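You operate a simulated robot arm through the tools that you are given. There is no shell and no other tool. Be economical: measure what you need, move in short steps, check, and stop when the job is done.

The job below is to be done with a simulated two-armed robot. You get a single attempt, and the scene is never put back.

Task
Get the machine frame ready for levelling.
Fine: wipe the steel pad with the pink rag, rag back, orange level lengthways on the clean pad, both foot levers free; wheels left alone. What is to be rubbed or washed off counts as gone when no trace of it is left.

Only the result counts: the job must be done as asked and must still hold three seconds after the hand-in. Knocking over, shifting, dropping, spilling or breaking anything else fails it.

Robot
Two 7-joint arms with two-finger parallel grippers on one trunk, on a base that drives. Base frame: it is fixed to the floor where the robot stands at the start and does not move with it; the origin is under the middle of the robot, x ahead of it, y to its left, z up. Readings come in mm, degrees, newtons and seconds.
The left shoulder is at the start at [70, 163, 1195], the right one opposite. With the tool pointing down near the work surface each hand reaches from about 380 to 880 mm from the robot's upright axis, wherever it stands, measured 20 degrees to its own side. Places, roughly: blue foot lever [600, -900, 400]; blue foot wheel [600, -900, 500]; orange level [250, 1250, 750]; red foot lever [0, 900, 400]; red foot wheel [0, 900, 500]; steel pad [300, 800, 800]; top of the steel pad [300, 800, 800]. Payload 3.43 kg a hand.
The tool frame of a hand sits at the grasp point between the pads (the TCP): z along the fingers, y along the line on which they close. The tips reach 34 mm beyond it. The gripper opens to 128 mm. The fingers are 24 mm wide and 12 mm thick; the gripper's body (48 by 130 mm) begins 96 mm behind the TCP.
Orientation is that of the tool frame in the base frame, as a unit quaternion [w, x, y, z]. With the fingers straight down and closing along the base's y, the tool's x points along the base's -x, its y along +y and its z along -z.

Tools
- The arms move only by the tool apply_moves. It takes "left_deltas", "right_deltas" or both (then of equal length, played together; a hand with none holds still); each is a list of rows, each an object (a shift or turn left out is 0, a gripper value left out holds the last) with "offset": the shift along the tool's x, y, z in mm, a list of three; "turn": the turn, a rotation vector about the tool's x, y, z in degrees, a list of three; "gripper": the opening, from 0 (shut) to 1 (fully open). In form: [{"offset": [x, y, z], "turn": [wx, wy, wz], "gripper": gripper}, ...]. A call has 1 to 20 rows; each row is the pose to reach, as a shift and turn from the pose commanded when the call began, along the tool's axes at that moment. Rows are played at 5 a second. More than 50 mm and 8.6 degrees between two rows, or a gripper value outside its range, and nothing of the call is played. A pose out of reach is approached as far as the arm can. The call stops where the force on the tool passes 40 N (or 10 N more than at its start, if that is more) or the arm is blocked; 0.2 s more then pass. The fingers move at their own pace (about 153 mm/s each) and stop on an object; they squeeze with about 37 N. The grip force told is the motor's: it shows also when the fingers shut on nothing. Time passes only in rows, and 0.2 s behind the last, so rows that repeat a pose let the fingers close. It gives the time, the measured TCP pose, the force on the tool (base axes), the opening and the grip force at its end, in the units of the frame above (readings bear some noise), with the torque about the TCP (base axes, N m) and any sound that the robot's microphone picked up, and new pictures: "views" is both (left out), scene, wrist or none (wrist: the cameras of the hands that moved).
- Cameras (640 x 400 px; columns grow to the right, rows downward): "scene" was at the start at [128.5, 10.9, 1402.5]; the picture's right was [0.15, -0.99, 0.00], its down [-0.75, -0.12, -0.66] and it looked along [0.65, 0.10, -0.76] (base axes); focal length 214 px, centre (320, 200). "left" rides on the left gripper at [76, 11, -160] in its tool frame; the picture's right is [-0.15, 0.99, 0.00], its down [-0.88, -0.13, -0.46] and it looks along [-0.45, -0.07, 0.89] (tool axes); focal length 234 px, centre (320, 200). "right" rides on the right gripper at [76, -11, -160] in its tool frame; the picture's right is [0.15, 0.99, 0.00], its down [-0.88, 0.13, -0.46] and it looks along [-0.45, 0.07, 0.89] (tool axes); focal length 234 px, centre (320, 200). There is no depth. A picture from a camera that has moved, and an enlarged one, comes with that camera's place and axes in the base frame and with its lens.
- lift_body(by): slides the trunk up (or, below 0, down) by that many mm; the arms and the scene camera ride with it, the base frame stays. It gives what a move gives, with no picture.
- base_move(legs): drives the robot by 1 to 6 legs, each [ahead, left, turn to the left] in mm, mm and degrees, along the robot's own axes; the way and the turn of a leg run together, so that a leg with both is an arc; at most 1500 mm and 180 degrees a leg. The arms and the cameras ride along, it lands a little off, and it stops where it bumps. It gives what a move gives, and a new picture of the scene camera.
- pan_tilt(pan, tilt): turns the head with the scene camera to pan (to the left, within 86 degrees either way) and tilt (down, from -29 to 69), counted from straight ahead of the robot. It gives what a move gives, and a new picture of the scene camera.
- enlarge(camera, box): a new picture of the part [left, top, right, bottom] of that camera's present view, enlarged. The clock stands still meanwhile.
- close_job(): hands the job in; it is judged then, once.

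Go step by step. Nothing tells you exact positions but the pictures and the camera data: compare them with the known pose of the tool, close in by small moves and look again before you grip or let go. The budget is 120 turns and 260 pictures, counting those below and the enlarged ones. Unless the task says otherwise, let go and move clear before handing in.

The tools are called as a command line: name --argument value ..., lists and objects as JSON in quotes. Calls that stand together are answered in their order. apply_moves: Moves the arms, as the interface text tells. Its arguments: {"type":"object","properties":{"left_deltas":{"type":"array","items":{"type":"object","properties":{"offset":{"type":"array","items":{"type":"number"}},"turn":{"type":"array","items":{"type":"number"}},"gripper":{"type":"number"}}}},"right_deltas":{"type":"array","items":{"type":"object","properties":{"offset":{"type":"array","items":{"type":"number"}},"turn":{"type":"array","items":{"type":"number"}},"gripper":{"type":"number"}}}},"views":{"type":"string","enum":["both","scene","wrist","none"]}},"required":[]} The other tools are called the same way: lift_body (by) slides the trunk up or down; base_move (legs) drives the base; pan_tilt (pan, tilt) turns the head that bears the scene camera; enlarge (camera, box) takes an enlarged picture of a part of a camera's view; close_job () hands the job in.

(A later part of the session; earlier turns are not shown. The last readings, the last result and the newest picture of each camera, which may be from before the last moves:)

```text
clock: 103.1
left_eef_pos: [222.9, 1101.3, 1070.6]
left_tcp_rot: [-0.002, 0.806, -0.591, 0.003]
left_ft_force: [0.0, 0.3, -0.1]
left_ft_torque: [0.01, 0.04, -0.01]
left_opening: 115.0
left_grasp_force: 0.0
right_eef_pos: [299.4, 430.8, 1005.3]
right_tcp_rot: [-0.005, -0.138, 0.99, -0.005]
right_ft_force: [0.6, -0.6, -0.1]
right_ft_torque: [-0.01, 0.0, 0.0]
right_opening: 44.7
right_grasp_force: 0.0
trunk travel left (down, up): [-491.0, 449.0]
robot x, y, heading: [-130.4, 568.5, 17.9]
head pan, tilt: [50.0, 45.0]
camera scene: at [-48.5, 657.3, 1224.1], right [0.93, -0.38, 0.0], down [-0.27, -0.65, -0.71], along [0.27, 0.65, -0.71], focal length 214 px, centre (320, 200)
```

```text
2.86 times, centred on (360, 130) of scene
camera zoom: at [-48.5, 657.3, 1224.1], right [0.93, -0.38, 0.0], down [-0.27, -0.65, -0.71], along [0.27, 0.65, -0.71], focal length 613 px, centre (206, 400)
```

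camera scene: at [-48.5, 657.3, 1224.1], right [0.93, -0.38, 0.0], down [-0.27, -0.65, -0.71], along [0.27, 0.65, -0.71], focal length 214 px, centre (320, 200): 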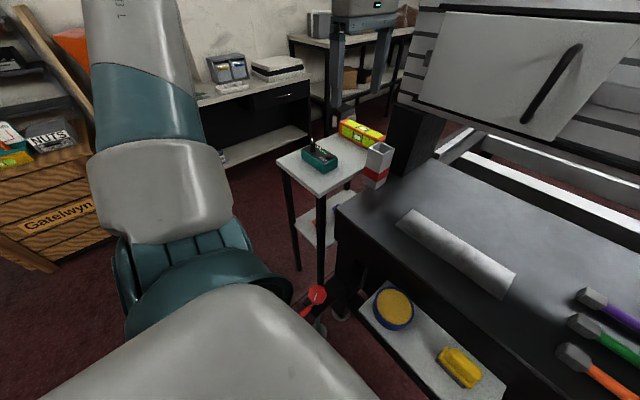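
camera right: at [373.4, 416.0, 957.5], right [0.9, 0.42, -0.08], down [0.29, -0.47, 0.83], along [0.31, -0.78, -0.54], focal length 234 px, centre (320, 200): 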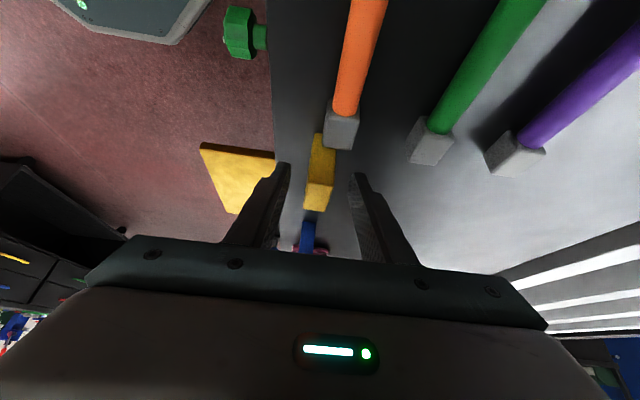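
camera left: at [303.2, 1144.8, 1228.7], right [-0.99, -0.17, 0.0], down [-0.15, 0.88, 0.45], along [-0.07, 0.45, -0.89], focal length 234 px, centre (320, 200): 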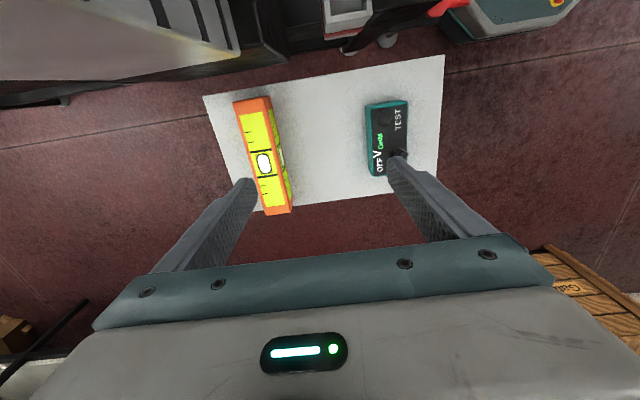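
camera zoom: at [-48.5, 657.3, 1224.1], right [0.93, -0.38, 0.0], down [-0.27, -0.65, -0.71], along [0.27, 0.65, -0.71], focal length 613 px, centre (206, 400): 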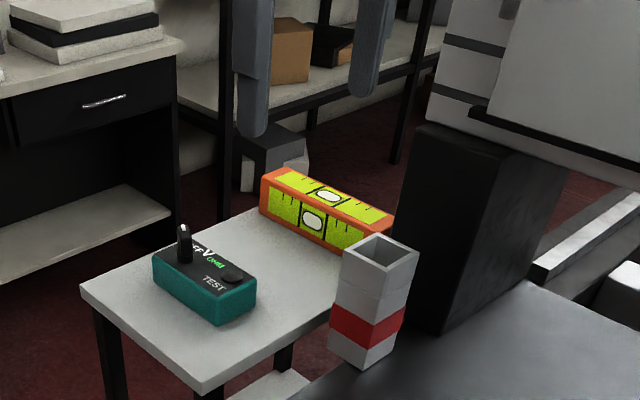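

apply_moves --left_deltas '[{"offset": [-21, -34, 0], "gripper": 0.7}, {"offset": [-42, -68, 0], "gripper": 0.7}, {"offset": [-63, -102, 10], "gripper": 0.7}, {"offset": [-84, -136, 25], "gripper": 0.7}, {"offset": [-105, -170, 40], "gripper": 0.7}, {"offset": [-125, -202, 60], "gripper": 0.7}, {"offset": [-125, -202, 90], "gripper": 0.7}]' --views "both"

enlarge --camera "left" --box '[160, 40, 480, 240]'

enlarge --camera "scene" --box '[280, 60, 440, 200]'

```text
clock: 104.7
left_eef_pos: [376.8, 1282.3, 982.5]
left_tcp_rot: [-0.002, 0.806, -0.592, 0.003]
left_ft_force: [0.5, 0.2, 0.2]
left_ft_torque: [0.01, -0.01, 0.0]
left_opening: 89.5
left_grasp_force: 0.1
right_eef_pos: [298.5, 432.4, 1005.6]
right_tcp_rot: [-0.004, -0.139, 0.99, -0.005]
right_ft_force: [-0.2, 0.3, 0.7]
right_ft_torque: [0.02, -0.01, 0.01]
right_opening: 44.7
right_grasp_force: 0.1
trunk travel left (down, up): [-491.0, 449.0]
robot x, y, heading: [-129.3, 565.6, 17.9]
head pan, tilt: [50.0, 45.0]
camera scene: at [-49.2, 657.9, 1224.2], right [0.93, -0.38, 0.0], down [-0.27, -0.65, -0.71], along [0.27, 0.65, -0.71], focal length 214 px, centre (320, 200)
camera left: at [387.8, 1208.0, 1141.2], right [-0.99, -0.16, -0.01], down [-0.14, 0.88, 0.45], along [-0.06, 0.45, -0.89], focal length 234 px, centre (320, 200)
```

scene: 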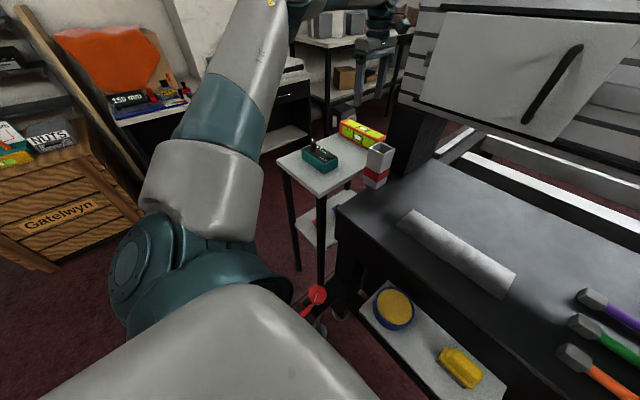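
left: 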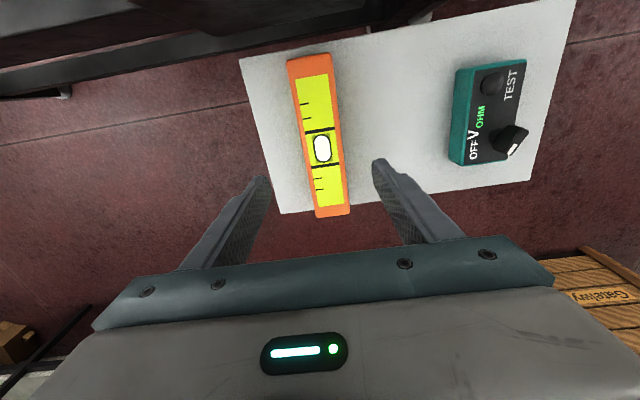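

```text
2.00 times, centred on (320, 140) of left
camera zoom: at [387.8, 1208.0, 1141.2], right [-0.99, -0.16, -0.01], down [-0.14, 0.88, 0.45], along [-0.06, 0.45, -0.89], focal length 468 px, centre (320, 320)
```

zoom: 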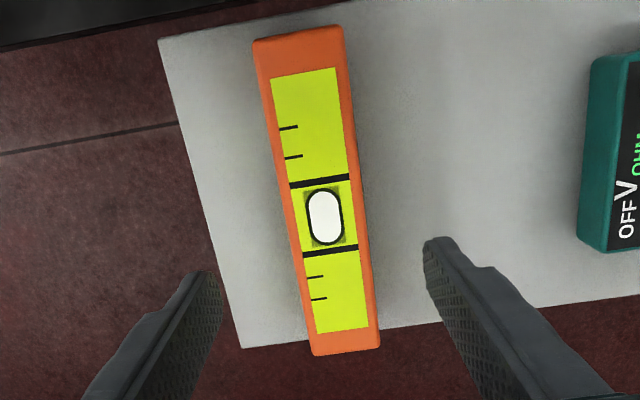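

```text
2.86 times, centred on (360, 130) of scene
camera zoom: at [-49.2, 657.9, 1224.2], right [0.93, -0.38, 0.0], down [-0.27, -0.65, -0.71], along [0.27, 0.65, -0.71], focal length 613 px, centre (206, 400)
```

zoom: 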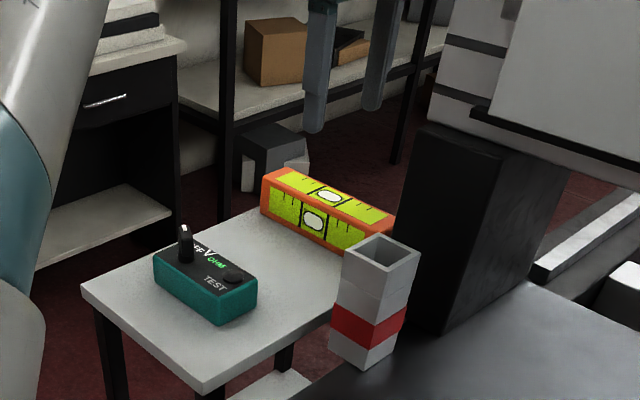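

The hand is exactly above the level and aligned with it (17.4°). I descend with a 90 mm opening.

apply_moves --left_deltas '[{"offset": [0, 0, 40]}, {"offset": [0, 0, 80]}, {"offset": [0, 0, 110]}, {"offset": [0, 0, 125]}, {"offset": [0, 0, 132]}]' --views "wrist"

enlarge --camera "scene" --box '[280, 60, 440, 200]'

```text
clock: 105.9
left_eef_pos: [378.8, 1282.0, 849.7]
left_tcp_rot: [-0.003, 0.806, -0.592, 0.003]
left_ft_force: [0.2, 0.6, 0.2]
left_ft_torque: [0.0, 0.0, -0.02]
left_opening: 89.5
left_grasp_force: 0.0
right_eef_pos: [300.2, 431.7, 1005.8]
right_tcp_rot: [-0.003, -0.138, 0.99, -0.005]
right_ft_force: [-0.4, -0.6, -0.2]
right_ft_torque: [0.03, -0.01, 0.04]
right_opening: 44.5
right_grasp_force: 0.0
trunk travel left (down, up): [-491.0, 449.0]
robot x, y, heading: [-127.8, 567.3, 17.9]
head pan, tilt: [50.0, 45.0]
camera left: at [389.9, 1207.4, 1009.5], right [-0.99, -0.16, -0.01], down [-0.14, 0.88, 0.45], along [-0.07, 0.45, -0.89], focal length 234 px, centre (320, 200)
```

left: 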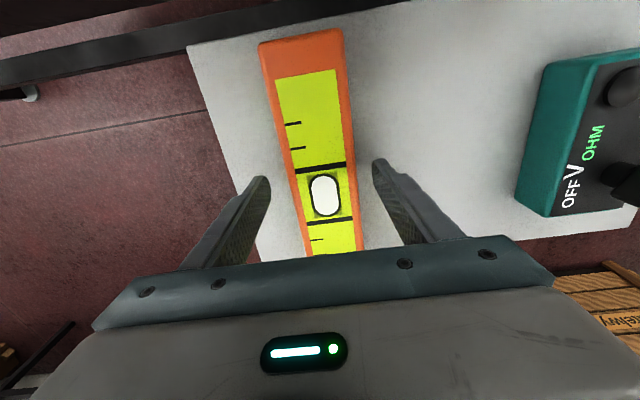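

```text
2.86 times, centred on (360, 130) of scene
camera zoom: at [-48.1, 657.6, 1224.1], right [0.93, -0.38, 0.0], down [-0.27, -0.65, -0.71], along [0.27, 0.65, -0.71], focal length 613 px, centre (206, 400)
```

zoom: 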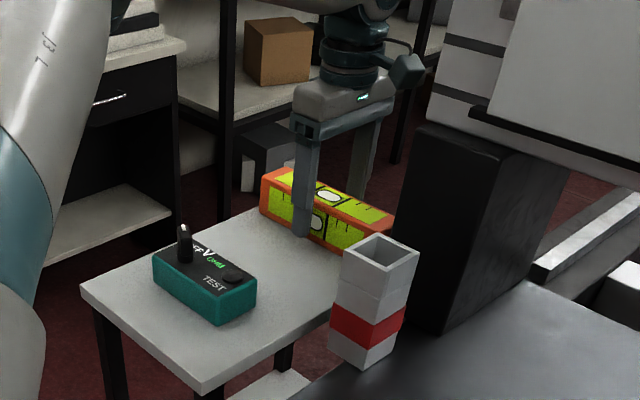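

The fingers straddle the level's middle. I grip and lift straight up.

apply_moves --left_deltas '[{"offset": [0, 0, 0], "gripper": 0}, {"offset": [0, 0, 0], "gripper": 0}, {"offset": [0, 0, 0], "gripper": 0}, {"offset": [0, 0, -15], "gripper": 0}, {"offset": [0, 0, -50], "gripper": 0}, {"offset": [0, 0, -95], "gripper": 0}, {"offset": [0, 0, -140], "gripper": 0}, {"offset": [0, 0, -180], "gripper": 0}]' --views "both"

```text
clock: 107.7
left_eef_pos: [376.3, 1280.4, 1029.6]
left_tcp_rot: [-0.002, 0.806, -0.592, 0.003]
left_ft_force: [0.0, -1.1, -5.5]
left_ft_torque: [0.01, 0.03, 0.0]
left_opening: 49.7
left_grasp_force: 36.9
right_eef_pos: [301.0, 431.5, 1005.1]
right_tcp_rot: [-0.004, -0.138, 0.99, -0.005]
right_ft_force: [-0.8, 0.0, 0.6]
right_ft_torque: [0.01, 0.01, 0.02]
right_opening: 44.9
right_grasp_force: 0.1
trunk travel left (down, up): [-491.0, 449.0]
robot x, y, heading: [-128.4, 570.1, 17.9]
head pan, tilt: [50.0, 45.0]
camera scene: at [-47.7, 657.1, 1224.0], right [0.93, -0.38, 0.0], down [-0.27, -0.65, -0.71], along [0.27, 0.65, -0.71], focal length 214 px, centre (320, 200)
camera left: at [388.5, 1207.0, 1188.9], right [-0.99, -0.16, -0.01], down [-0.14, 0.88, 0.45], along [-0.07, 0.45, -0.89], focal length 234 px, centre (320, 200)
```

scene: 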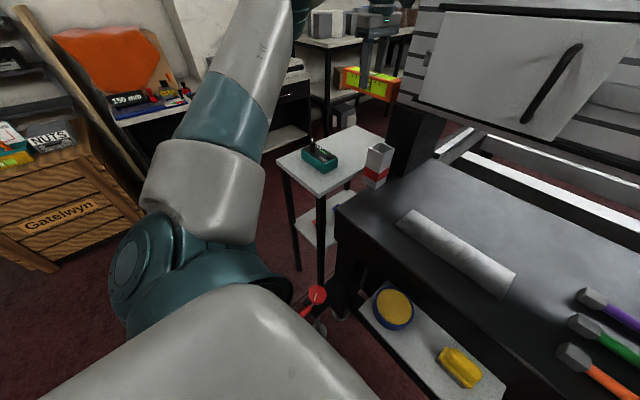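
left: 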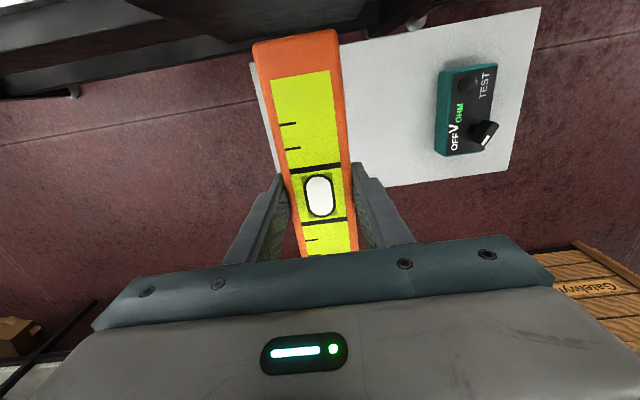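

The level is held (50 mm wide). I draw the hand back towards me, above everything, and then drive right.

apply_moves --left_deltas '[{"offset": [0, 40, 0]}, {"offset": [0, 80, 0]}, {"offset": [0, 120, 0]}, {"offset": [0, 160, 0]}, {"offset": [0, 200, 0]}, {"offset": [0, 240, 0]}, {"offset": [0, 280, 0]}]' --views "none"

base_move --legs '[[0, -250, 0]]'

pan_tilt --pan 30 --tilt 45

```text
clock: 109.3
left_eef_pos: [109.9, 1196.7, 1028.3]
left_tcp_rot: [-0.002, 0.807, -0.591, 0.003]
left_ft_force: [-1.8, -0.6, -6.7]
left_ft_torque: [0.01, -0.02, -0.03]
left_opening: 49.8
left_grasp_force: 36.6
right_eef_pos: [298.8, 431.2, 1006.8]
right_tcp_rot: [-0.002, -0.138, 0.99, -0.005]
right_ft_force: [-0.2, -0.5, -0.2]
right_ft_torque: [0.03, 0.02, 0.01]
right_opening: 44.9
right_grasp_force: 0.1
trunk travel left (down, up): [-491.0, 449.0]
robot x, y, heading: [-124.3, 568.8, 17.6]
head pan, tilt: [50.0, 45.0]
```

```text
clock: 111.1
left_eef_pos: [185.8, 960.4, 1028.7]
left_tcp_rot: [-0.002, 0.807, -0.591, 0.003]
left_ft_force: [0.2, 0.3, -5.1]
left_ft_torque: [-0.01, 0.0, 0.01]
left_opening: 49.8
left_grasp_force: 36.9
right_eef_pos: [375.4, 196.0, 1005.5]
right_tcp_rot: [-0.003, -0.139, 0.99, -0.005]
right_ft_force: [0.0, 0.1, -0.1]
right_ft_torque: [0.02, 0.05, 0.02]
right_opening: 44.7
right_grasp_force: 0.0
trunk travel left (down, up): [-491.0, 449.0]
robot x, y, heading: [-48.6, 333.8, 17.8]
head pan, tilt: [50.0, 45.0]
camera scene: at [27.7, 421.7, 1224.0], right [0.93, -0.38, 0.0], down [-0.27, -0.66, -0.71], along [0.27, 0.65, -0.71], focal length 214 px, centre (320, 200)
```

scene: 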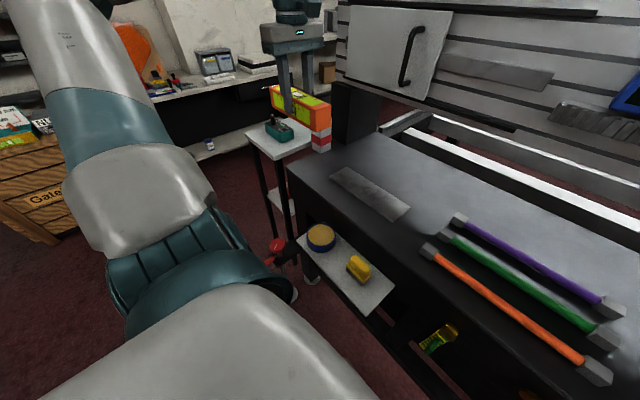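

```text
clock: 112.0
left_eef_pos: [185.9, 962.3, 1027.6]
left_tcp_rot: [-0.001, 0.807, -0.591, 0.003]
left_ft_force: [0.6, 0.1, -6.1]
left_ft_torque: [-0.05, 0.0, 0.01]
left_opening: 49.8
left_grasp_force: 36.5
right_eef_pos: [375.2, 197.8, 1005.3]
right_tcp_rot: [-0.003, -0.138, 0.99, -0.005]
right_ft_force: [-0.6, 0.3, -0.2]
right_ft_torque: [0.01, -0.01, 0.02]
right_opening: 45.0
right_grasp_force: 0.1
trunk travel left (down, up): [-491.0, 449.0]
robot x, y, heading: [-51.4, 328.8, 17.8]
head pan, tilt: [30.0, 45.0]
camera scene: at [51.3, 407.5, 1224.0], right [0.74, -0.67, 0.0], down [-0.47, -0.53, -0.71], along [0.47, 0.52, -0.71], focal length 214 px, centre (320, 200)
```

scene: 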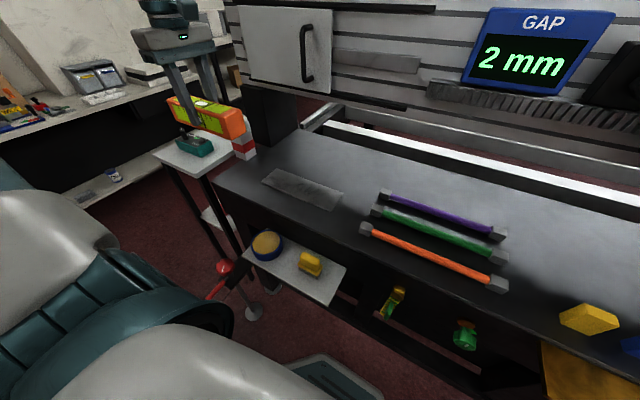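

Now I move the hand along to the pad and lower it in front, then over the pad.

apply_moves --left_deltas '[{"offset": [40, 0, 0]}, {"offset": [80, 0, 0]}, {"offset": [120, 0, 0]}, {"offset": [160, 0, 20]}, {"offset": [198.6, 0, 40]}, {"offset": [198.6, -20, 80]}, {"offset": [198.6, -50, 110]}, {"offset": [198.6, -84, 120]}]' --views "both"

enlarge --camera "scene" --box '[220, 110, 380, 230]'

enlarge --camera "left" --box '[160, 20, 480, 260]'

```text
clock: 113.8
left_eef_pos: [328.5, 800.0, 905.7]
left_tcp_rot: [-0.001, 0.807, -0.59, 0.003]
left_ft_force: [-0.7, 0.2, -7.3]
left_ft_torque: [-0.03, 0.02, -0.01]
left_opening: 49.6
left_grasp_force: 36.5
right_eef_pos: [376.8, 196.7, 1004.6]
right_tcp_rot: [-0.004, -0.139, 0.99, -0.006]
right_ft_force: [0.1, 0.2, -0.3]
right_ft_torque: [-0.04, 0.04, 0.0]
right_opening: 44.6
right_grasp_force: 0.1
trunk travel left (down, up): [-491.0, 449.0]
robot x, y, heading: [-52.0, 334.2, 18.2]
head pan, tilt: [30.0, 45.0]
camera scene: at [52.9, 407.6, 1223.8], right [0.74, -0.67, 0.0], down [-0.48, -0.52, -0.71], along [0.47, 0.52, -0.71], focal length 214 px, centre (320, 200)
camera left: at [341.4, 725.3, 1065.4], right [-0.99, -0.16, -0.01], down [-0.14, 0.88, 0.45], along [-0.07, 0.45, -0.89], focal length 234 px, centre (320, 200)
```

scene: 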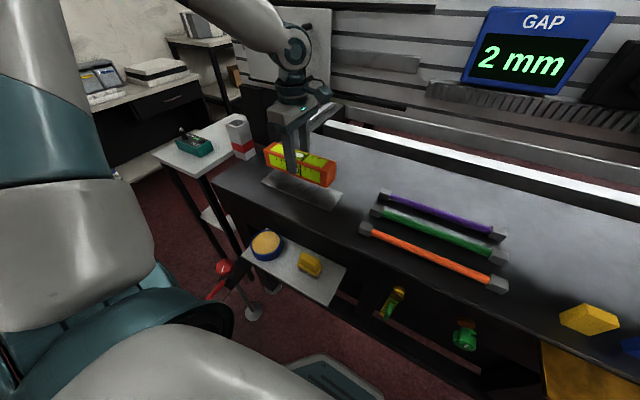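
left: 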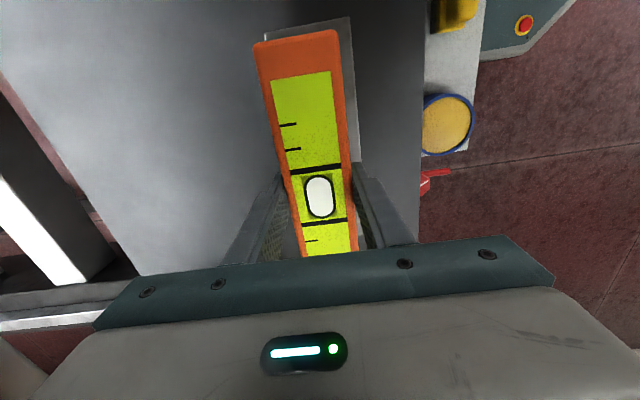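

```text
3.33 times, centred on (300, 170) of scene
camera zoom: at [52.9, 407.6, 1223.8], right [0.74, -0.67, 0.0], down [-0.48, -0.52, -0.71], along [0.47, 0.52, -0.71], focal length 715 px, centre (387, 300)
```

zoom: 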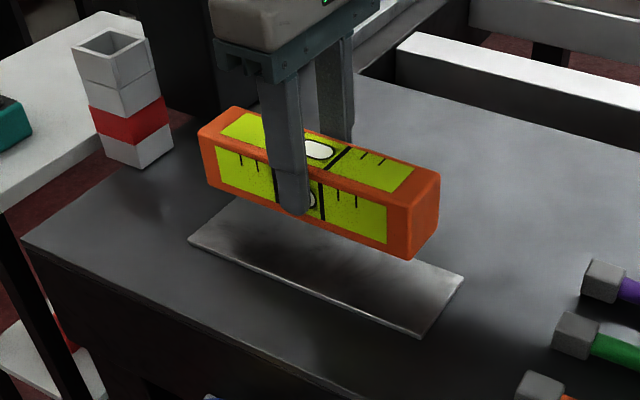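

```text
1.67 times, centred on (320, 140) of left
camera zoom: at [341.4, 725.3, 1065.4], right [-0.99, -0.16, -0.01], down [-0.14, 0.88, 0.45], along [-0.07, 0.45, -0.89], focal length 390 px, centre (320, 300)
```

zoom: 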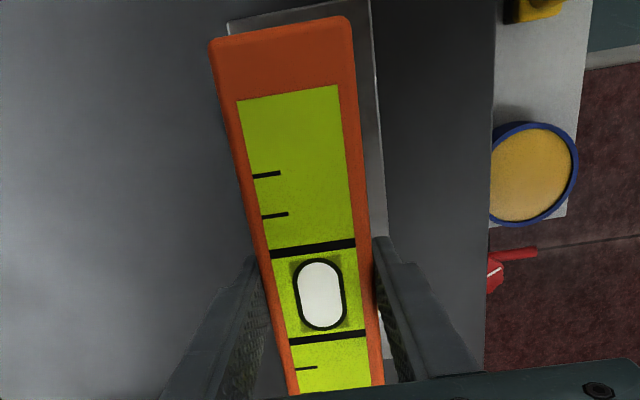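

The level is centred lengthways and about 6 mm too far back. I correct and lower to contact.

apply_moves --left_deltas '[{"offset": [0, 6, 15]}, {"offset": [0, 6, 32]}, {"offset": [0, 6, 44]}, {"offset": [0, 6, 49]}, {"offset": [0, 6, 51.5]}, {"offset": [0, 6, 53]}]' --views "none"

enlarge --camera "scene" --box '[220, 110, 380, 230]'

```text
clock: 115.2
left_eef_pos: [323.5, 795.7, 854.8]
left_tcp_rot: [-0.002, 0.807, -0.591, 0.003]
left_ft_force: [0.0, 0.0, -2.6]
left_ft_torque: [-0.32, -0.02, 0.05]
left_opening: 49.6
left_grasp_force: 37.4
right_eef_pos: [376.8, 196.2, 1004.3]
right_tcp_rot: [-0.004, -0.139, 0.99, -0.005]
right_ft_force: [-0.3, 0.7, -0.3]
right_ft_torque: [0.01, 0.01, 0.01]
right_opening: 44.8
right_grasp_force: 0.1
trunk travel left (down, up): [-491.0, 449.0]
robot x, y, heading: [-49.4, 334.9, 17.5]
head pan, tilt: [30.0, 45.0]
```

```text
3.33 times, centred on (300, 170) of scene
camera zoom: at [51.4, 406.8, 1224.1], right [0.74, -0.67, 0.0], down [-0.47, -0.52, -0.71], along [0.47, 0.52, -0.71], focal length 715 px, centre (387, 300)
```

zoom: 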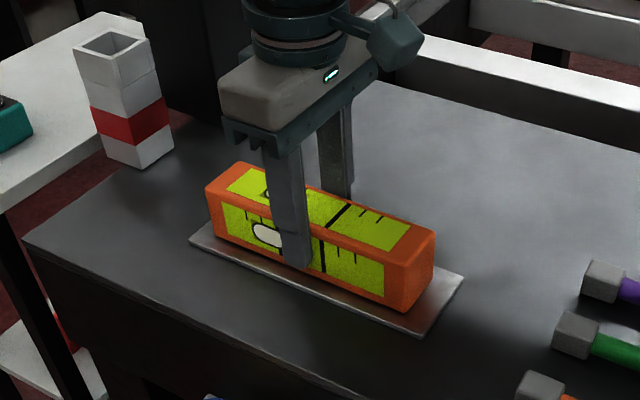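

Contact has begun; I lower a bit more until it carries fully.

apply_moves --left_deltas '[{"offset": [0, 0, 0.8]}, {"offset": [0, 0, 1.6]}]' --views "none"

```text
clock: 115.8
left_eef_pos: [322.1, 795.7, 857.1]
left_tcp_rot: [-0.003, 0.807, -0.59, 0.004]
left_ft_force: [1.5, 2.1, 13.0]
left_ft_torque: [-1.1, 0.02, 0.23]
left_opening: 49.6
left_grasp_force: 37.2
right_eef_pos: [376.0, 195.5, 1006.8]
right_tcp_rot: [-0.004, -0.139, 0.99, -0.006]
right_ft_force: [0.3, -1.0, 0.7]
right_ft_torque: [-0.05, 0.0, 0.02]
right_opening: 44.8
right_grasp_force: 0.0
trunk travel left (down, up): [-491.0, 449.0]
robot x, y, heading: [-52.3, 332.7, 17.9]
head pan, tilt: [30.0, 45.0]
```

apply_moves --left_deltas '[{"offset": [0, 0, 0], "gripper": 0.45}, {"offset": [0, 0, 0], "gripper": 0.6}, {"offset": [0, 0, -20], "gripper": 0.6}, {"offset": [0, 0, -55], "gripper": 0.6}, {"offset": [0, 0, -90], "gripper": 0.6}, {"offset": [0, 40, -110], "gripper": 0.6}, {"offset": [0, 80, -120], "gripper": 0.6}, {"offset": [0, 120, -120], "gripper": 0.6}]' --views "scene"

enlarge --camera "scene" --box '[220, 110, 380, 230]'

enlarge --camera "left" --box '[0, 0, 400, 250]'

```text
clock: 117.5
left_eef_pos: [204.9, 758.3, 976.2]
left_tcp_rot: [-0.003, 0.807, -0.59, 0.004]
left_ft_force: [-0.2, -0.4, -1.4]
left_ft_torque: [0.03, -0.03, -0.03]
left_opening: 76.9
left_grasp_force: 0.1
right_eef_pos: [374.0, 195.1, 1006.4]
right_tcp_rot: [-0.003, -0.14, 0.99, -0.004]
right_ft_force: [-1.0, 0.2, 0.6]
right_ft_torque: [0.01, -0.03, 0.02]
right_opening: 44.7
right_grasp_force: 0.0
trunk travel left (down, up): [-491.0, 449.0]
robot x, y, heading: [-54.7, 327.8, 17.8]
head pan, tilt: [30.0, 45.0]
camera scene: at [49.4, 406.2, 1224.3], right [0.74, -0.67, 0.0], down [-0.47, -0.52, -0.71], along [0.48, 0.52, -0.71], focal length 214 px, centre (320, 200)
```

scene: 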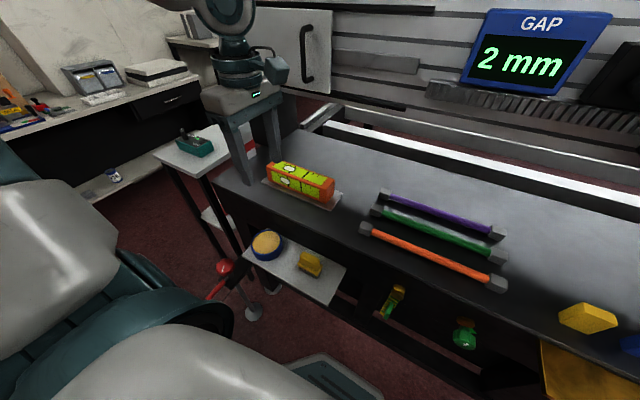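

```text
3.33 times, centred on (300, 170) of scene
camera zoom: at [49.4, 406.2, 1224.3], right [0.74, -0.67, 0.0], down [-0.47, -0.52, -0.71], along [0.48, 0.52, -0.71], focal length 715 px, centre (387, 300)
```

zoom: 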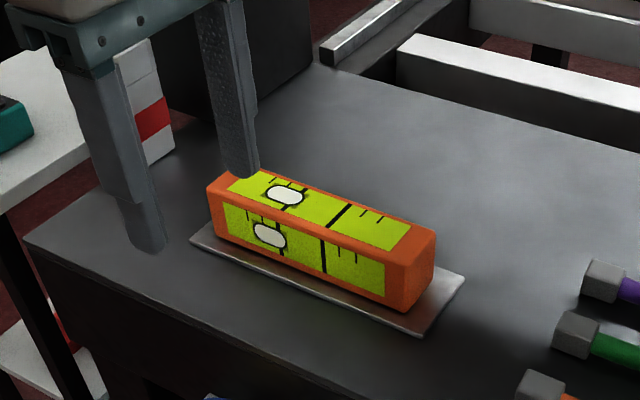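

```text
1.60 times, centred on (200, 125) of left
camera zoom: at [216.9, 684.0, 1134.5], right [-0.99, -0.16, -0.01], down [-0.15, 0.88, 0.45], along [-0.06, 0.45, -0.89], focal length 375 px, centre (512, 320)
```

zoom: 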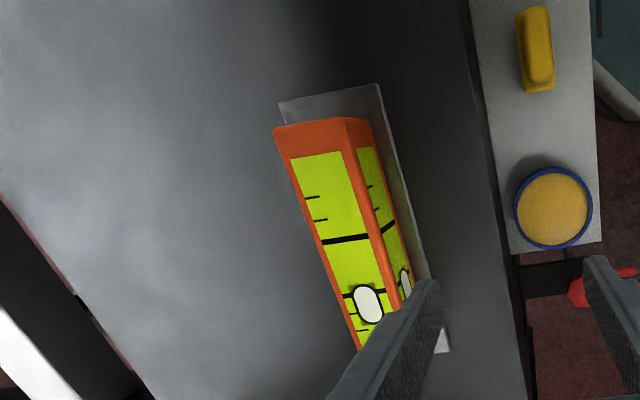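

The level lies lengthways and centred on the clean pad. Next the red lever: I turn the left hand back to its normal heading, back away and go left to look at the foot closely.

apply_moves --left_deltas '[{"offset": [0, 0, -5], "turn": [0, 0, 8]}, {"offset": [0, 0, -10], "turn": [0, 0, 16]}, {"offset": [0, 0, -15], "turn": [0, 0, 24]}, {"offset": [0, 0, -20], "turn": [0, 0, 32]}, {"offset": [0, 0, -25], "turn": [0, 0, 40]}, {"offset": [0, 0, -30], "turn": [0, 0, 48]}, {"offset": [0, 0, -35], "turn": [0, 0, 56]}, {"offset": [0, 0, -40], "turn": [0, 0, 64]}, {"offset": [0, 0, -45], "turn": [0, 0, 72]}, {"offset": [0, 0, -50], "turn": [0, 0, 80]}, {"offset": [0, 0, -50], "turn": [0, 0, 88]}]' --views "none"

base_move --legs '[[-370, 0, 0], [0, 330, 0]]'

lift_body --by -330

pan_tilt --pan 20 --tilt 38

```text
clock: 120.0
left_eef_pos: [206.5, 759.6, 1023.2]
left_tcp_rot: [0.003, -0.169, 0.986, -0.001]
left_ft_force: [0.4, -0.3, 1.0]
left_ft_torque: [-0.04, -0.01, -0.03]
left_opening: 77.0
left_grasp_force: 0.0
right_eef_pos: [375.4, 194.7, 1006.6]
right_tcp_rot: [-0.003, -0.139, 0.99, -0.004]
right_ft_force: [0.3, -0.8, -0.1]
right_ft_torque: [-0.01, 0.01, -0.01]
right_opening: 45.0
right_grasp_force: 0.1
trunk travel left (down, up): [-491.0, 449.0]
robot x, y, heading: [-51.1, 329.9, 17.9]
head pan, tilt: [30.0, 45.0]
```

```text
clock: 124.1
left_eef_pos: [-250.4, 967.8, 1022.8]
left_tcp_rot: [0.003, -0.173, 0.985, -0.001]
left_ft_force: [0.3, 0.0, -0.2]
left_ft_torque: [0.01, -0.02, -0.03]
left_opening: 76.6
left_grasp_force: 0.1
right_eef_pos: [-76.3, 406.3, 1006.0]
right_tcp_rot: [-0.003, -0.142, 0.99, -0.006]
right_ft_force: [-0.5, -0.1, 0.1]
right_ft_torque: [-0.02, 0.02, 0.02]
right_opening: 44.9
right_grasp_force: 0.1
trunk travel left (down, up): [-491.0, 449.0]
robot x, y, heading: [-502.5, 538.0, 18.1]
head pan, tilt: [30.0, 45.0]
camera scene: at [-401.6, 614.0, 1224.1], right [0.75, -0.67, 0.0], down [-0.47, -0.53, -0.71], along [0.47, 0.53, -0.71], focal length 214 px, centre (320, 200)
```

scene: 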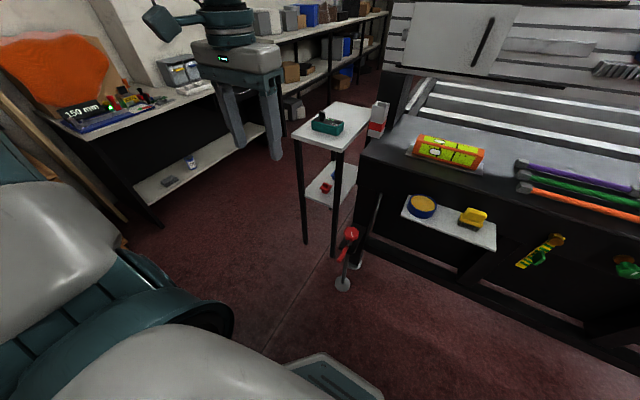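

```text
clock: 127.3
left_eef_pos: [-249.3, 968.3, 694.1]
left_tcp_rot: [0.003, -0.173, 0.985, -0.002]
left_ft_force: [-0.2, -0.4, 0.0]
left_ft_torque: [0.01, -0.02, 0.03]
left_opening: 76.7
left_grasp_force: 0.0
right_eef_pos: [-75.9, 405.7, 675.6]
right_tcp_rot: [-0.004, -0.142, 0.99, -0.005]
right_ft_force: [-0.2, 0.3, 0.5]
right_ft_torque: [0.0, 0.03, 0.01]
right_opening: 44.8
right_grasp_force: 0.0
trunk travel left (down, up): [-161.0, 779.0]
robot x, y, heading: [-503.6, 539.4, 18.3]
head pan, tilt: [30.0, 45.0]
```

```text
clock: 128.1
left_eef_pos: [-248.1, 968.0, 694.1]
left_tcp_rot: [0.004, -0.174, 0.985, 0.0]
left_ft_force: [0.3, -0.2, 0.0]
left_ft_torque: [0.05, 0.02, -0.03]
left_opening: 76.8
left_grasp_force: 0.1
right_eef_pos: [-75.1, 405.1, 675.2]
right_tcp_rot: [-0.004, -0.141, 0.99, -0.005]
right_ft_force: [0.4, 0.2, 0.4]
right_ft_torque: [-0.01, 0.02, 0.0]
right_opening: 44.6
right_grasp_force: 0.0
trunk travel left (down, up): [-161.0, 779.0]
robot x, y, heading: [-507.6, 538.4, 18.1]
head pan, tilt: [20.0, 38.0]
camera scene: at [-388.0, 606.3, 904.3], right [0.62, -0.79, 0.0], down [-0.48, -0.38, -0.79], along [0.62, 0.49, -0.62], focal length 214 px, centre (320, 200)
```

scene: 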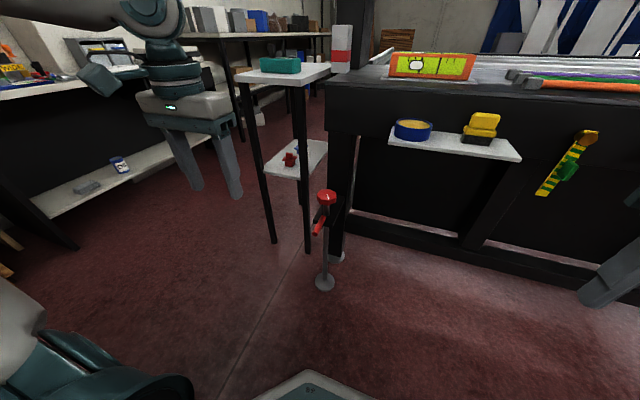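

enlarge --camera "scene" --box '[280, 170, 380, 300]'

enlarge --camera "scene" --box '[305, 180, 345, 245]'

```text
3.08 times, centred on (330, 235) of scene
camera zoom: at [-388.0, 606.3, 904.3], right [0.62, -0.79, 0.0], down [-0.48, -0.38, -0.79], along [0.62, 0.49, -0.62], focal length 660 px, centre (289, 92)
```

zoom: 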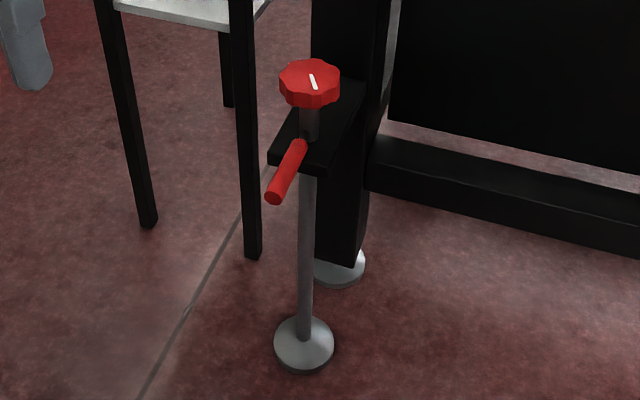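

```text
6.15 times, centred on (325, 212) of scene
camera zoom: at [-388.0, 606.3, 904.3], right [0.62, -0.79, 0.0], down [-0.48, -0.38, -0.79], along [0.62, 0.49, -0.62], focal length 1320 px, centre (289, 123)
```

zoom: 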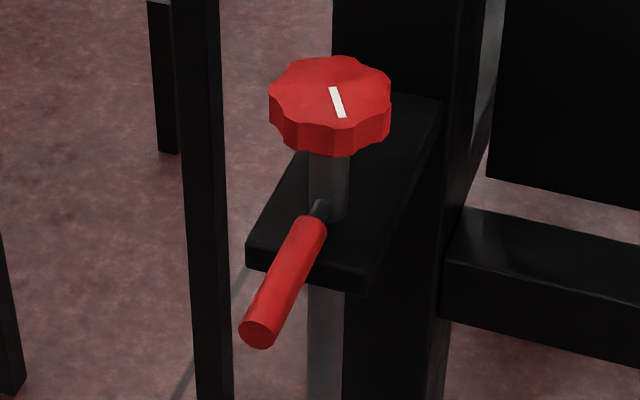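

The red lever is a clamp handle lying horizontally below the wheel, pointing straight towards me; its axis is about [50, 927], handle at z ≈ 420 and 104 mm long. I bring the left hand above its handle.

apply_moves --left_deltas '[{"offset": [-33, -22, 0], "turn": [0, 0, 1], "gripper": 0.4}, {"offset": [-65, -44, 20], "turn": [0, 0, 2.2], "gripper": 0.4}, {"offset": [-98, -66, 40], "turn": [0, 0, 2.2], "gripper": 0.4}, {"offset": [-131, -88, 60], "turn": [0, 0, 2.2], "gripper": 0.4}, {"offset": [-163, -110, 80], "turn": [0, 0, 2.2], "gripper": 0.4}, {"offset": [-196, -131, 100], "turn": [0, 0, 2.2], "gripper": 0.4}]' --views "both"

enlarge --camera "left" --box '[200, 60, 440, 240]'

enlarge --camera "scene" --box '[280, 140, 380, 270]'

```text
clock: 129.5
left_eef_pos: [-20.7, 912.2, 595.0]
left_tcp_rot: [0.004, -0.155, 0.988, 0.0]
left_ft_force: [-1.0, -0.7, 0.2]
left_ft_torque: [-0.04, -0.04, 0.0]
left_opening: 51.4
left_grasp_force: 0.0
right_eef_pos: [-74.8, 405.1, 675.1]
right_tcp_rot: [-0.003, -0.143, 0.99, -0.005]
right_ft_force: [-0.2, 0.1, 0.6]
right_ft_torque: [0.01, 0.01, 0.01]
right_opening: 44.8
right_grasp_force: 0.0
trunk travel left (down, up): [-161.0, 779.0]
robot x, y, heading: [-505.0, 541.4, 18.2]
head pan, tilt: [20.0, 38.0]
camera scene: at [-387.5, 606.6, 904.2], right [0.62, -0.79, 0.0], down [-0.48, -0.38, -0.79], along [0.62, 0.49, -0.62], focal length 214 px, centre (320, 200)
camera left: at [-96.1, 901.5, 753.9], right [-0.16, 0.99, 0.0], down [0.87, 0.15, 0.46], along [0.46, 0.07, -0.89], focal length 234 px, centre (320, 200)
```

scene: 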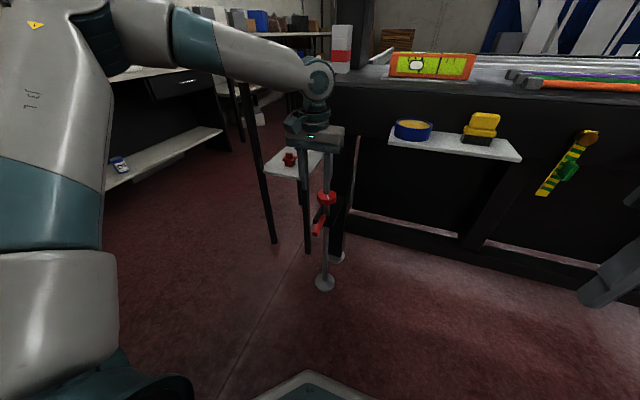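
left: 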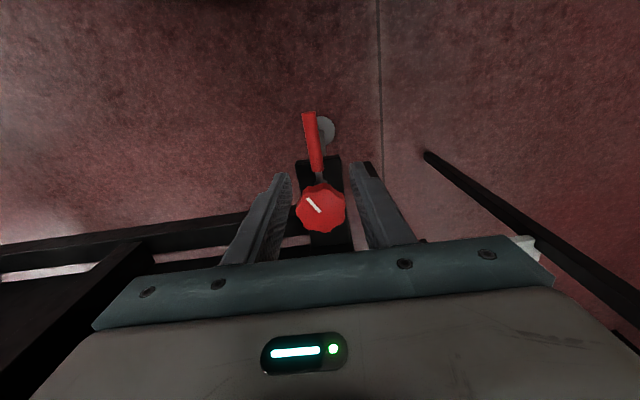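

```text
2.22 times, centred on (320, 150) of left
camera zoom: at [-96.1, 901.5, 753.9], right [-0.16, 0.99, 0.0], down [0.87, 0.15, 0.46], along [0.46, 0.07, -0.89], focal length 520 px, centre (320, 311)
```

zoom: 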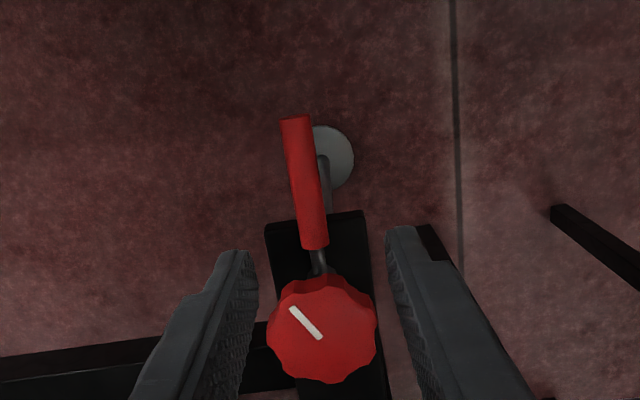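

```text
3.08 times, centred on (330, 205) of scene
camera zoom: at [-387.5, 606.6, 904.2], right [0.62, -0.79, 0.0], down [-0.48, -0.38, -0.79], along [0.62, 0.49, -0.62], focal length 660 px, centre (289, 185)
```

zoom: 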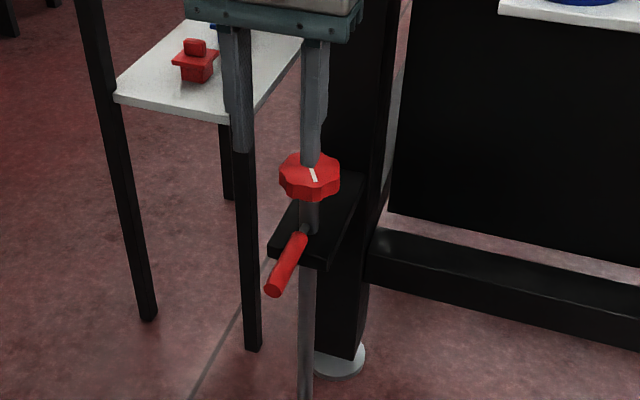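

The wheel axis is [48, 926] and the handle runs to [-51, 892]. I shift 9 mm right and lower the open fingers astride the handle, clear of the wheel.

apply_moves --left_deltas '[{"offset": [3, -9, 30]}, {"offset": [3, -9, 70]}, {"offset": [3, -9, 110]}, {"offset": [3, -9, 140]}, {"offset": [3, -9, 160]}]' --views "wrist"

enlarge --camera "scene" --box '[280, 140, 380, 270]'

```text
clock: 130.7
left_eef_pos: [-20.1, 903.6, 436.8]
left_tcp_rot: [0.004, -0.154, 0.988, -0.002]
left_ft_force: [0.1, 0.1, -0.2]
left_ft_torque: [0.01, -0.01, -0.02]
left_opening: 51.1
left_grasp_force: 0.1
right_eef_pos: [-75.1, 404.6, 674.9]
right_tcp_rot: [-0.004, -0.142, 0.99, -0.005]
right_ft_force: [0.3, -0.1, 0.2]
right_ft_torque: [-0.01, 0.0, -0.04]
right_opening: 44.8
right_grasp_force: 0.0
trunk travel left (down, up): [-161.0, 779.0]
robot x, y, heading: [-502.8, 539.2, 18.1]
head pan, tilt: [20.0, 38.0]
camera left: at [-95.3, 891.1, 593.7], right [-0.16, 0.99, 0.0], down [0.87, 0.14, 0.46], along [0.46, 0.07, -0.89], focal length 234 px, centre (320, 200)
```

left: 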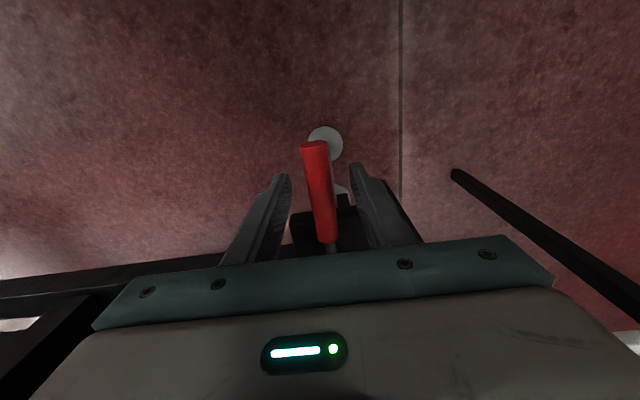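

```text
3.08 times, centred on (330, 205) of scene
camera zoom: at [-387.8, 606.3, 904.3], right [0.62, -0.79, 0.0], down [-0.48, -0.38, -0.79], along [0.62, 0.49, -0.62], focal length 660 px, centre (289, 185)
```

zoom: 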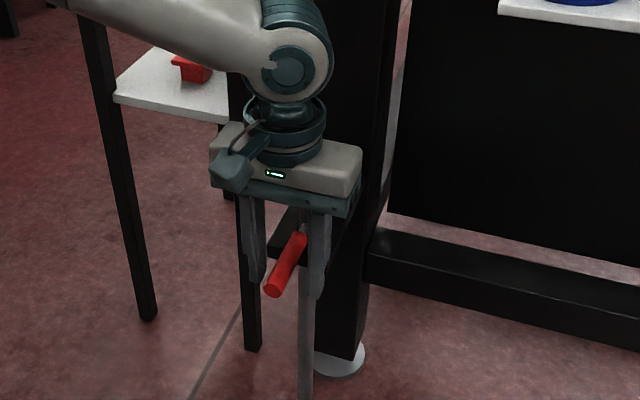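

The handle is between the fingers. I narrow them and test a small push to the right (unscrewing direction), watching the force.

apply_moves --left_deltas '[{"offset": [0, 0, 0], "gripper": 0.22}, {"offset": [0, 0, 0], "gripper": 0.22}, {"offset": [0, -5, 0], "gripper": 0.22}, {"offset": [0, -10, 0], "turn": [0, 0, -4], "gripper": 0.22}, {"offset": [-1, -15, 0], "turn": [0, 0, -8], "gripper": 0.22}, {"offset": [-2, -20, 0], "turn": [0, 0, -12], "gripper": 0.22}]' --views "wrist"

```text
clock: 132.1
left_eef_pos: [-17.3, 889.4, 439.0]
left_tcp_rot: [0.004, -0.257, 0.966, -0.001]
left_ft_force: [-0.2, 2.5, -1.1]
left_ft_torque: [0.02, -0.02, -0.01]
left_opening: 29.2
left_grasp_force: 1.2
left hand out of reach, approached as far as the arm can: row 5, 6
right_eef_pos: [-75.4, 405.3, 675.6]
right_tcp_rot: [-0.004, -0.142, 0.99, -0.005]
right_ft_force: [1.2, -0.4, 0.5]
right_ft_torque: [0.01, 0.02, -0.01]
right_opening: 44.7
right_grasp_force: 0.2
trunk travel left (down, up): [-161.0, 779.0]
robot x, y, heading: [-505.5, 538.8, 18.2]
head pan, tilt: [20.0, 38.0]
camera left: at [-89.1, 863.8, 597.9], right [-0.37, 0.93, 0.0], down [0.82, 0.33, 0.46], along [0.43, 0.16, -0.89], focal length 234 px, centre (320, 200)
```

left: 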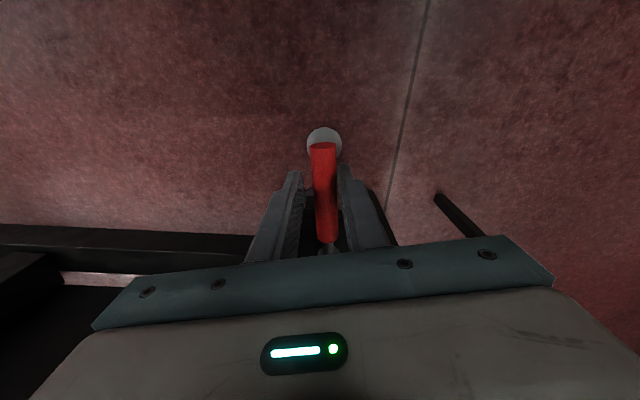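

enlarge --camera "scene" --box '[280, 140, 380, 270]'

apply_moves --left_deltas '[{"offset": [0, 0, 0], "gripper": 0.5}, {"offset": [0, 0, -40], "gripper": 0.5}, {"offset": [0, 0, -80], "gripper": 0.5}, {"offset": [0, 0, -120], "gripper": 0.5}, {"offset": [0, 0, -160], "gripper": 0.5}]' --views "wrist"

```text
3.08 times, centred on (330, 205) of scene
camera zoom: at [-387.8, 606.4, 904.3], right [0.62, -0.79, 0.0], down [-0.48, -0.38, -0.79], along [0.62, 0.49, -0.62], focal length 660 px, centre (289, 185)
```

zoom: 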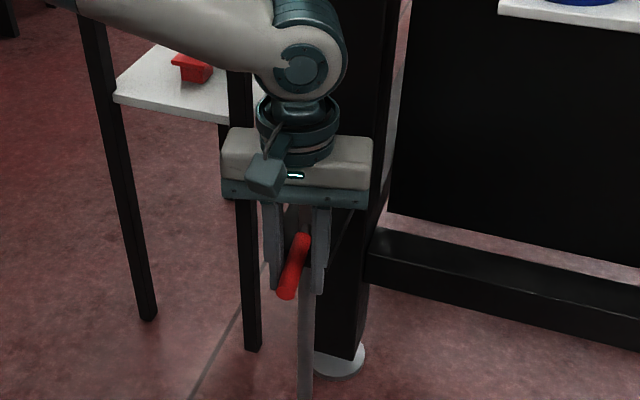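

```text
clock: 133.3
left_eef_pos: [-19.9, 888.5, 602.5]
left_tcp_rot: [0.003, -0.257, 0.966, -0.001]
left_ft_force: [-0.4, 1.0, 0.4]
left_ft_torque: [0.01, 0.01, -0.03]
left_opening: 64.0
left_grasp_force: 0.1
right_eef_pos: [-75.5, 405.5, 675.8]
right_tcp_rot: [-0.004, -0.142, 0.99, -0.005]
right_ft_force: [0.9, -1.0, 0.2]
right_ft_torque: [0.0, 0.02, 0.02]
right_opening: 44.7
right_grasp_force: 0.1
trunk travel left (down, up): [-161.0, 779.0]
robot x, y, heading: [-498.8, 537.0, 17.9]
head pan, tilt: [20.0, 38.0]
camera left: at [-90.6, 861.4, 759.9], right [-0.36, 0.93, 0.0], down [0.83, 0.32, 0.46], along [0.43, 0.17, -0.89], focal length 234 px, centre (320, 200)
```

left: 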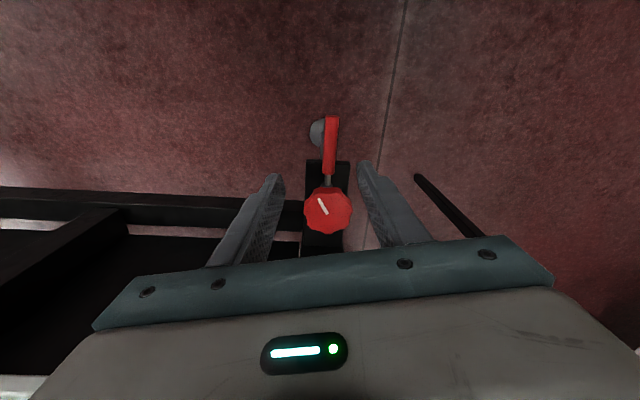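

enlarge --camera "scene" --box '[280, 140, 380, 270]'

enlarge --camera "left" --box '[240, 90, 420, 240]'

```text
3.08 times, centred on (330, 205) of scene
camera zoom: at [-388.0, 606.1, 904.3], right [0.62, -0.79, 0.0], down [-0.48, -0.38, -0.79], along [0.62, 0.49, -0.62], focal length 660 px, centre (289, 185)
```

zoom: 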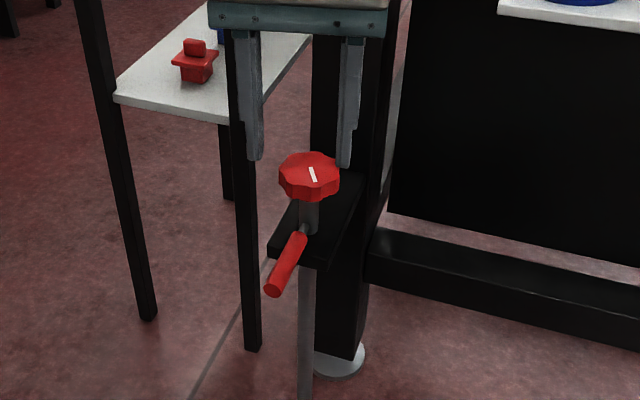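

```text
2.67 times, centred on (330, 165) of left
camera zoom: at [-90.6, 861.4, 759.9], right [-0.36, 0.93, 0.0], down [0.83, 0.32, 0.46], along [0.43, 0.17, -0.89], focal length 624 px, centre (293, 293)
```

zoom: 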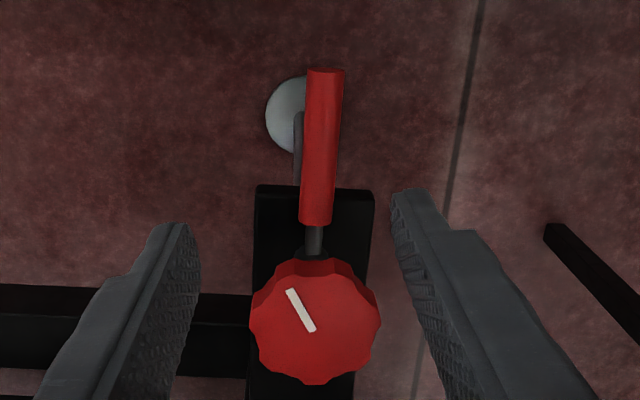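

The lever sprang back, so it has to be swung past a snap point. I shift the base right for room to follow the arc.

base_move --legs '[[0, -120, 0]]'

apply_moves --left_deltas '[{"offset": [-10, 35, 0], "turn": [0, 0, 6], "gripper": 0.4}, {"offset": [-20, 70, 0], "turn": [0, 0, 12], "gripper": 0.4}, {"offset": [-26, 115, 0], "turn": [0, 0, 12], "gripper": 0.4}, {"offset": [-26, 130, 0], "turn": [0, 0, 12], "gripper": 0.4}]' --views "wrist"

```text
clock: 134.5
left_eef_pos: [18.7, 772.3, 601.5]
left_tcp_rot: [0.004, -0.257, 0.966, -0.001]
left_ft_force: [-0.2, -0.6, 0.1]
left_ft_torque: [0.02, 0.02, -0.02]
left_opening: 64.1
left_grasp_force: 0.0
right_eef_pos: [-38.0, 289.5, 676.2]
right_tcp_rot: [-0.004, -0.141, 0.99, -0.005]
right_ft_force: [0.7, 0.0, 0.8]
right_ft_torque: [0.02, -0.01, 0.03]
right_opening: 44.7
right_grasp_force: 0.1
trunk travel left (down, up): [-161.0, 779.0]
robot x, y, heading: [-468.8, 421.7, 18.2]
head pan, tilt: [20.0, 38.0]
camera scene: at [-349.9, 490.9, 904.3], right [0.62, -0.79, 0.0], down [-0.48, -0.38, -0.79], along [0.62, 0.49, -0.62], focal length 214 px, centre (320, 200)
```

scene: 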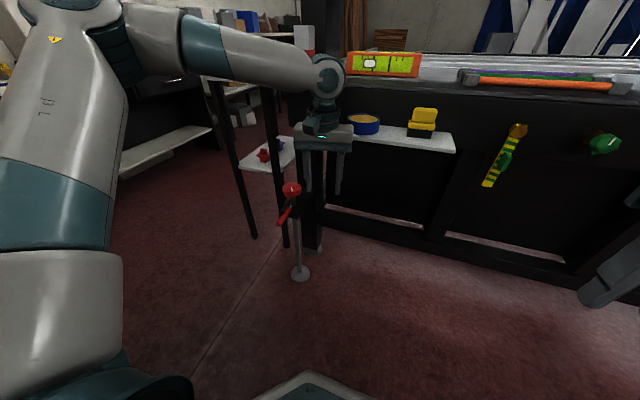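

```text
clock: 135.5
left_eef_pos: [-21.3, 900.0, 601.9]
left_tcp_rot: [0.004, -0.152, 0.988, -0.001]
left_ft_force: [1.0, 0.7, -0.2]
left_ft_torque: [0.0, -0.02, 0.03]
left_opening: 50.9
left_grasp_force: 0.0
right_eef_pos: [-38.5, 290.0, 676.3]
right_tcp_rot: [-0.003, -0.141, 0.99, -0.004]
right_ft_force: [0.3, 0.4, -0.6]
right_ft_torque: [-0.02, -0.02, 0.02]
right_opening: 44.8
right_grasp_force: 0.0
trunk travel left (down, up): [-161.0, 779.0]
robot x, y, heading: [-467.1, 425.1, 18.1]
head pan, tilt: [20.0, 38.0]
camera left: at [-97.9, 887.9, 759.8], right [-0.16, 0.99, 0.0], down [0.88, 0.14, 0.46], along [0.46, 0.07, -0.89], focal length 234 px, centre (320, 200)
```

left: 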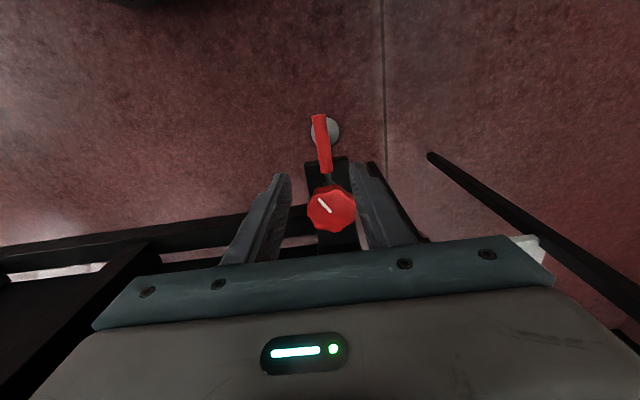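

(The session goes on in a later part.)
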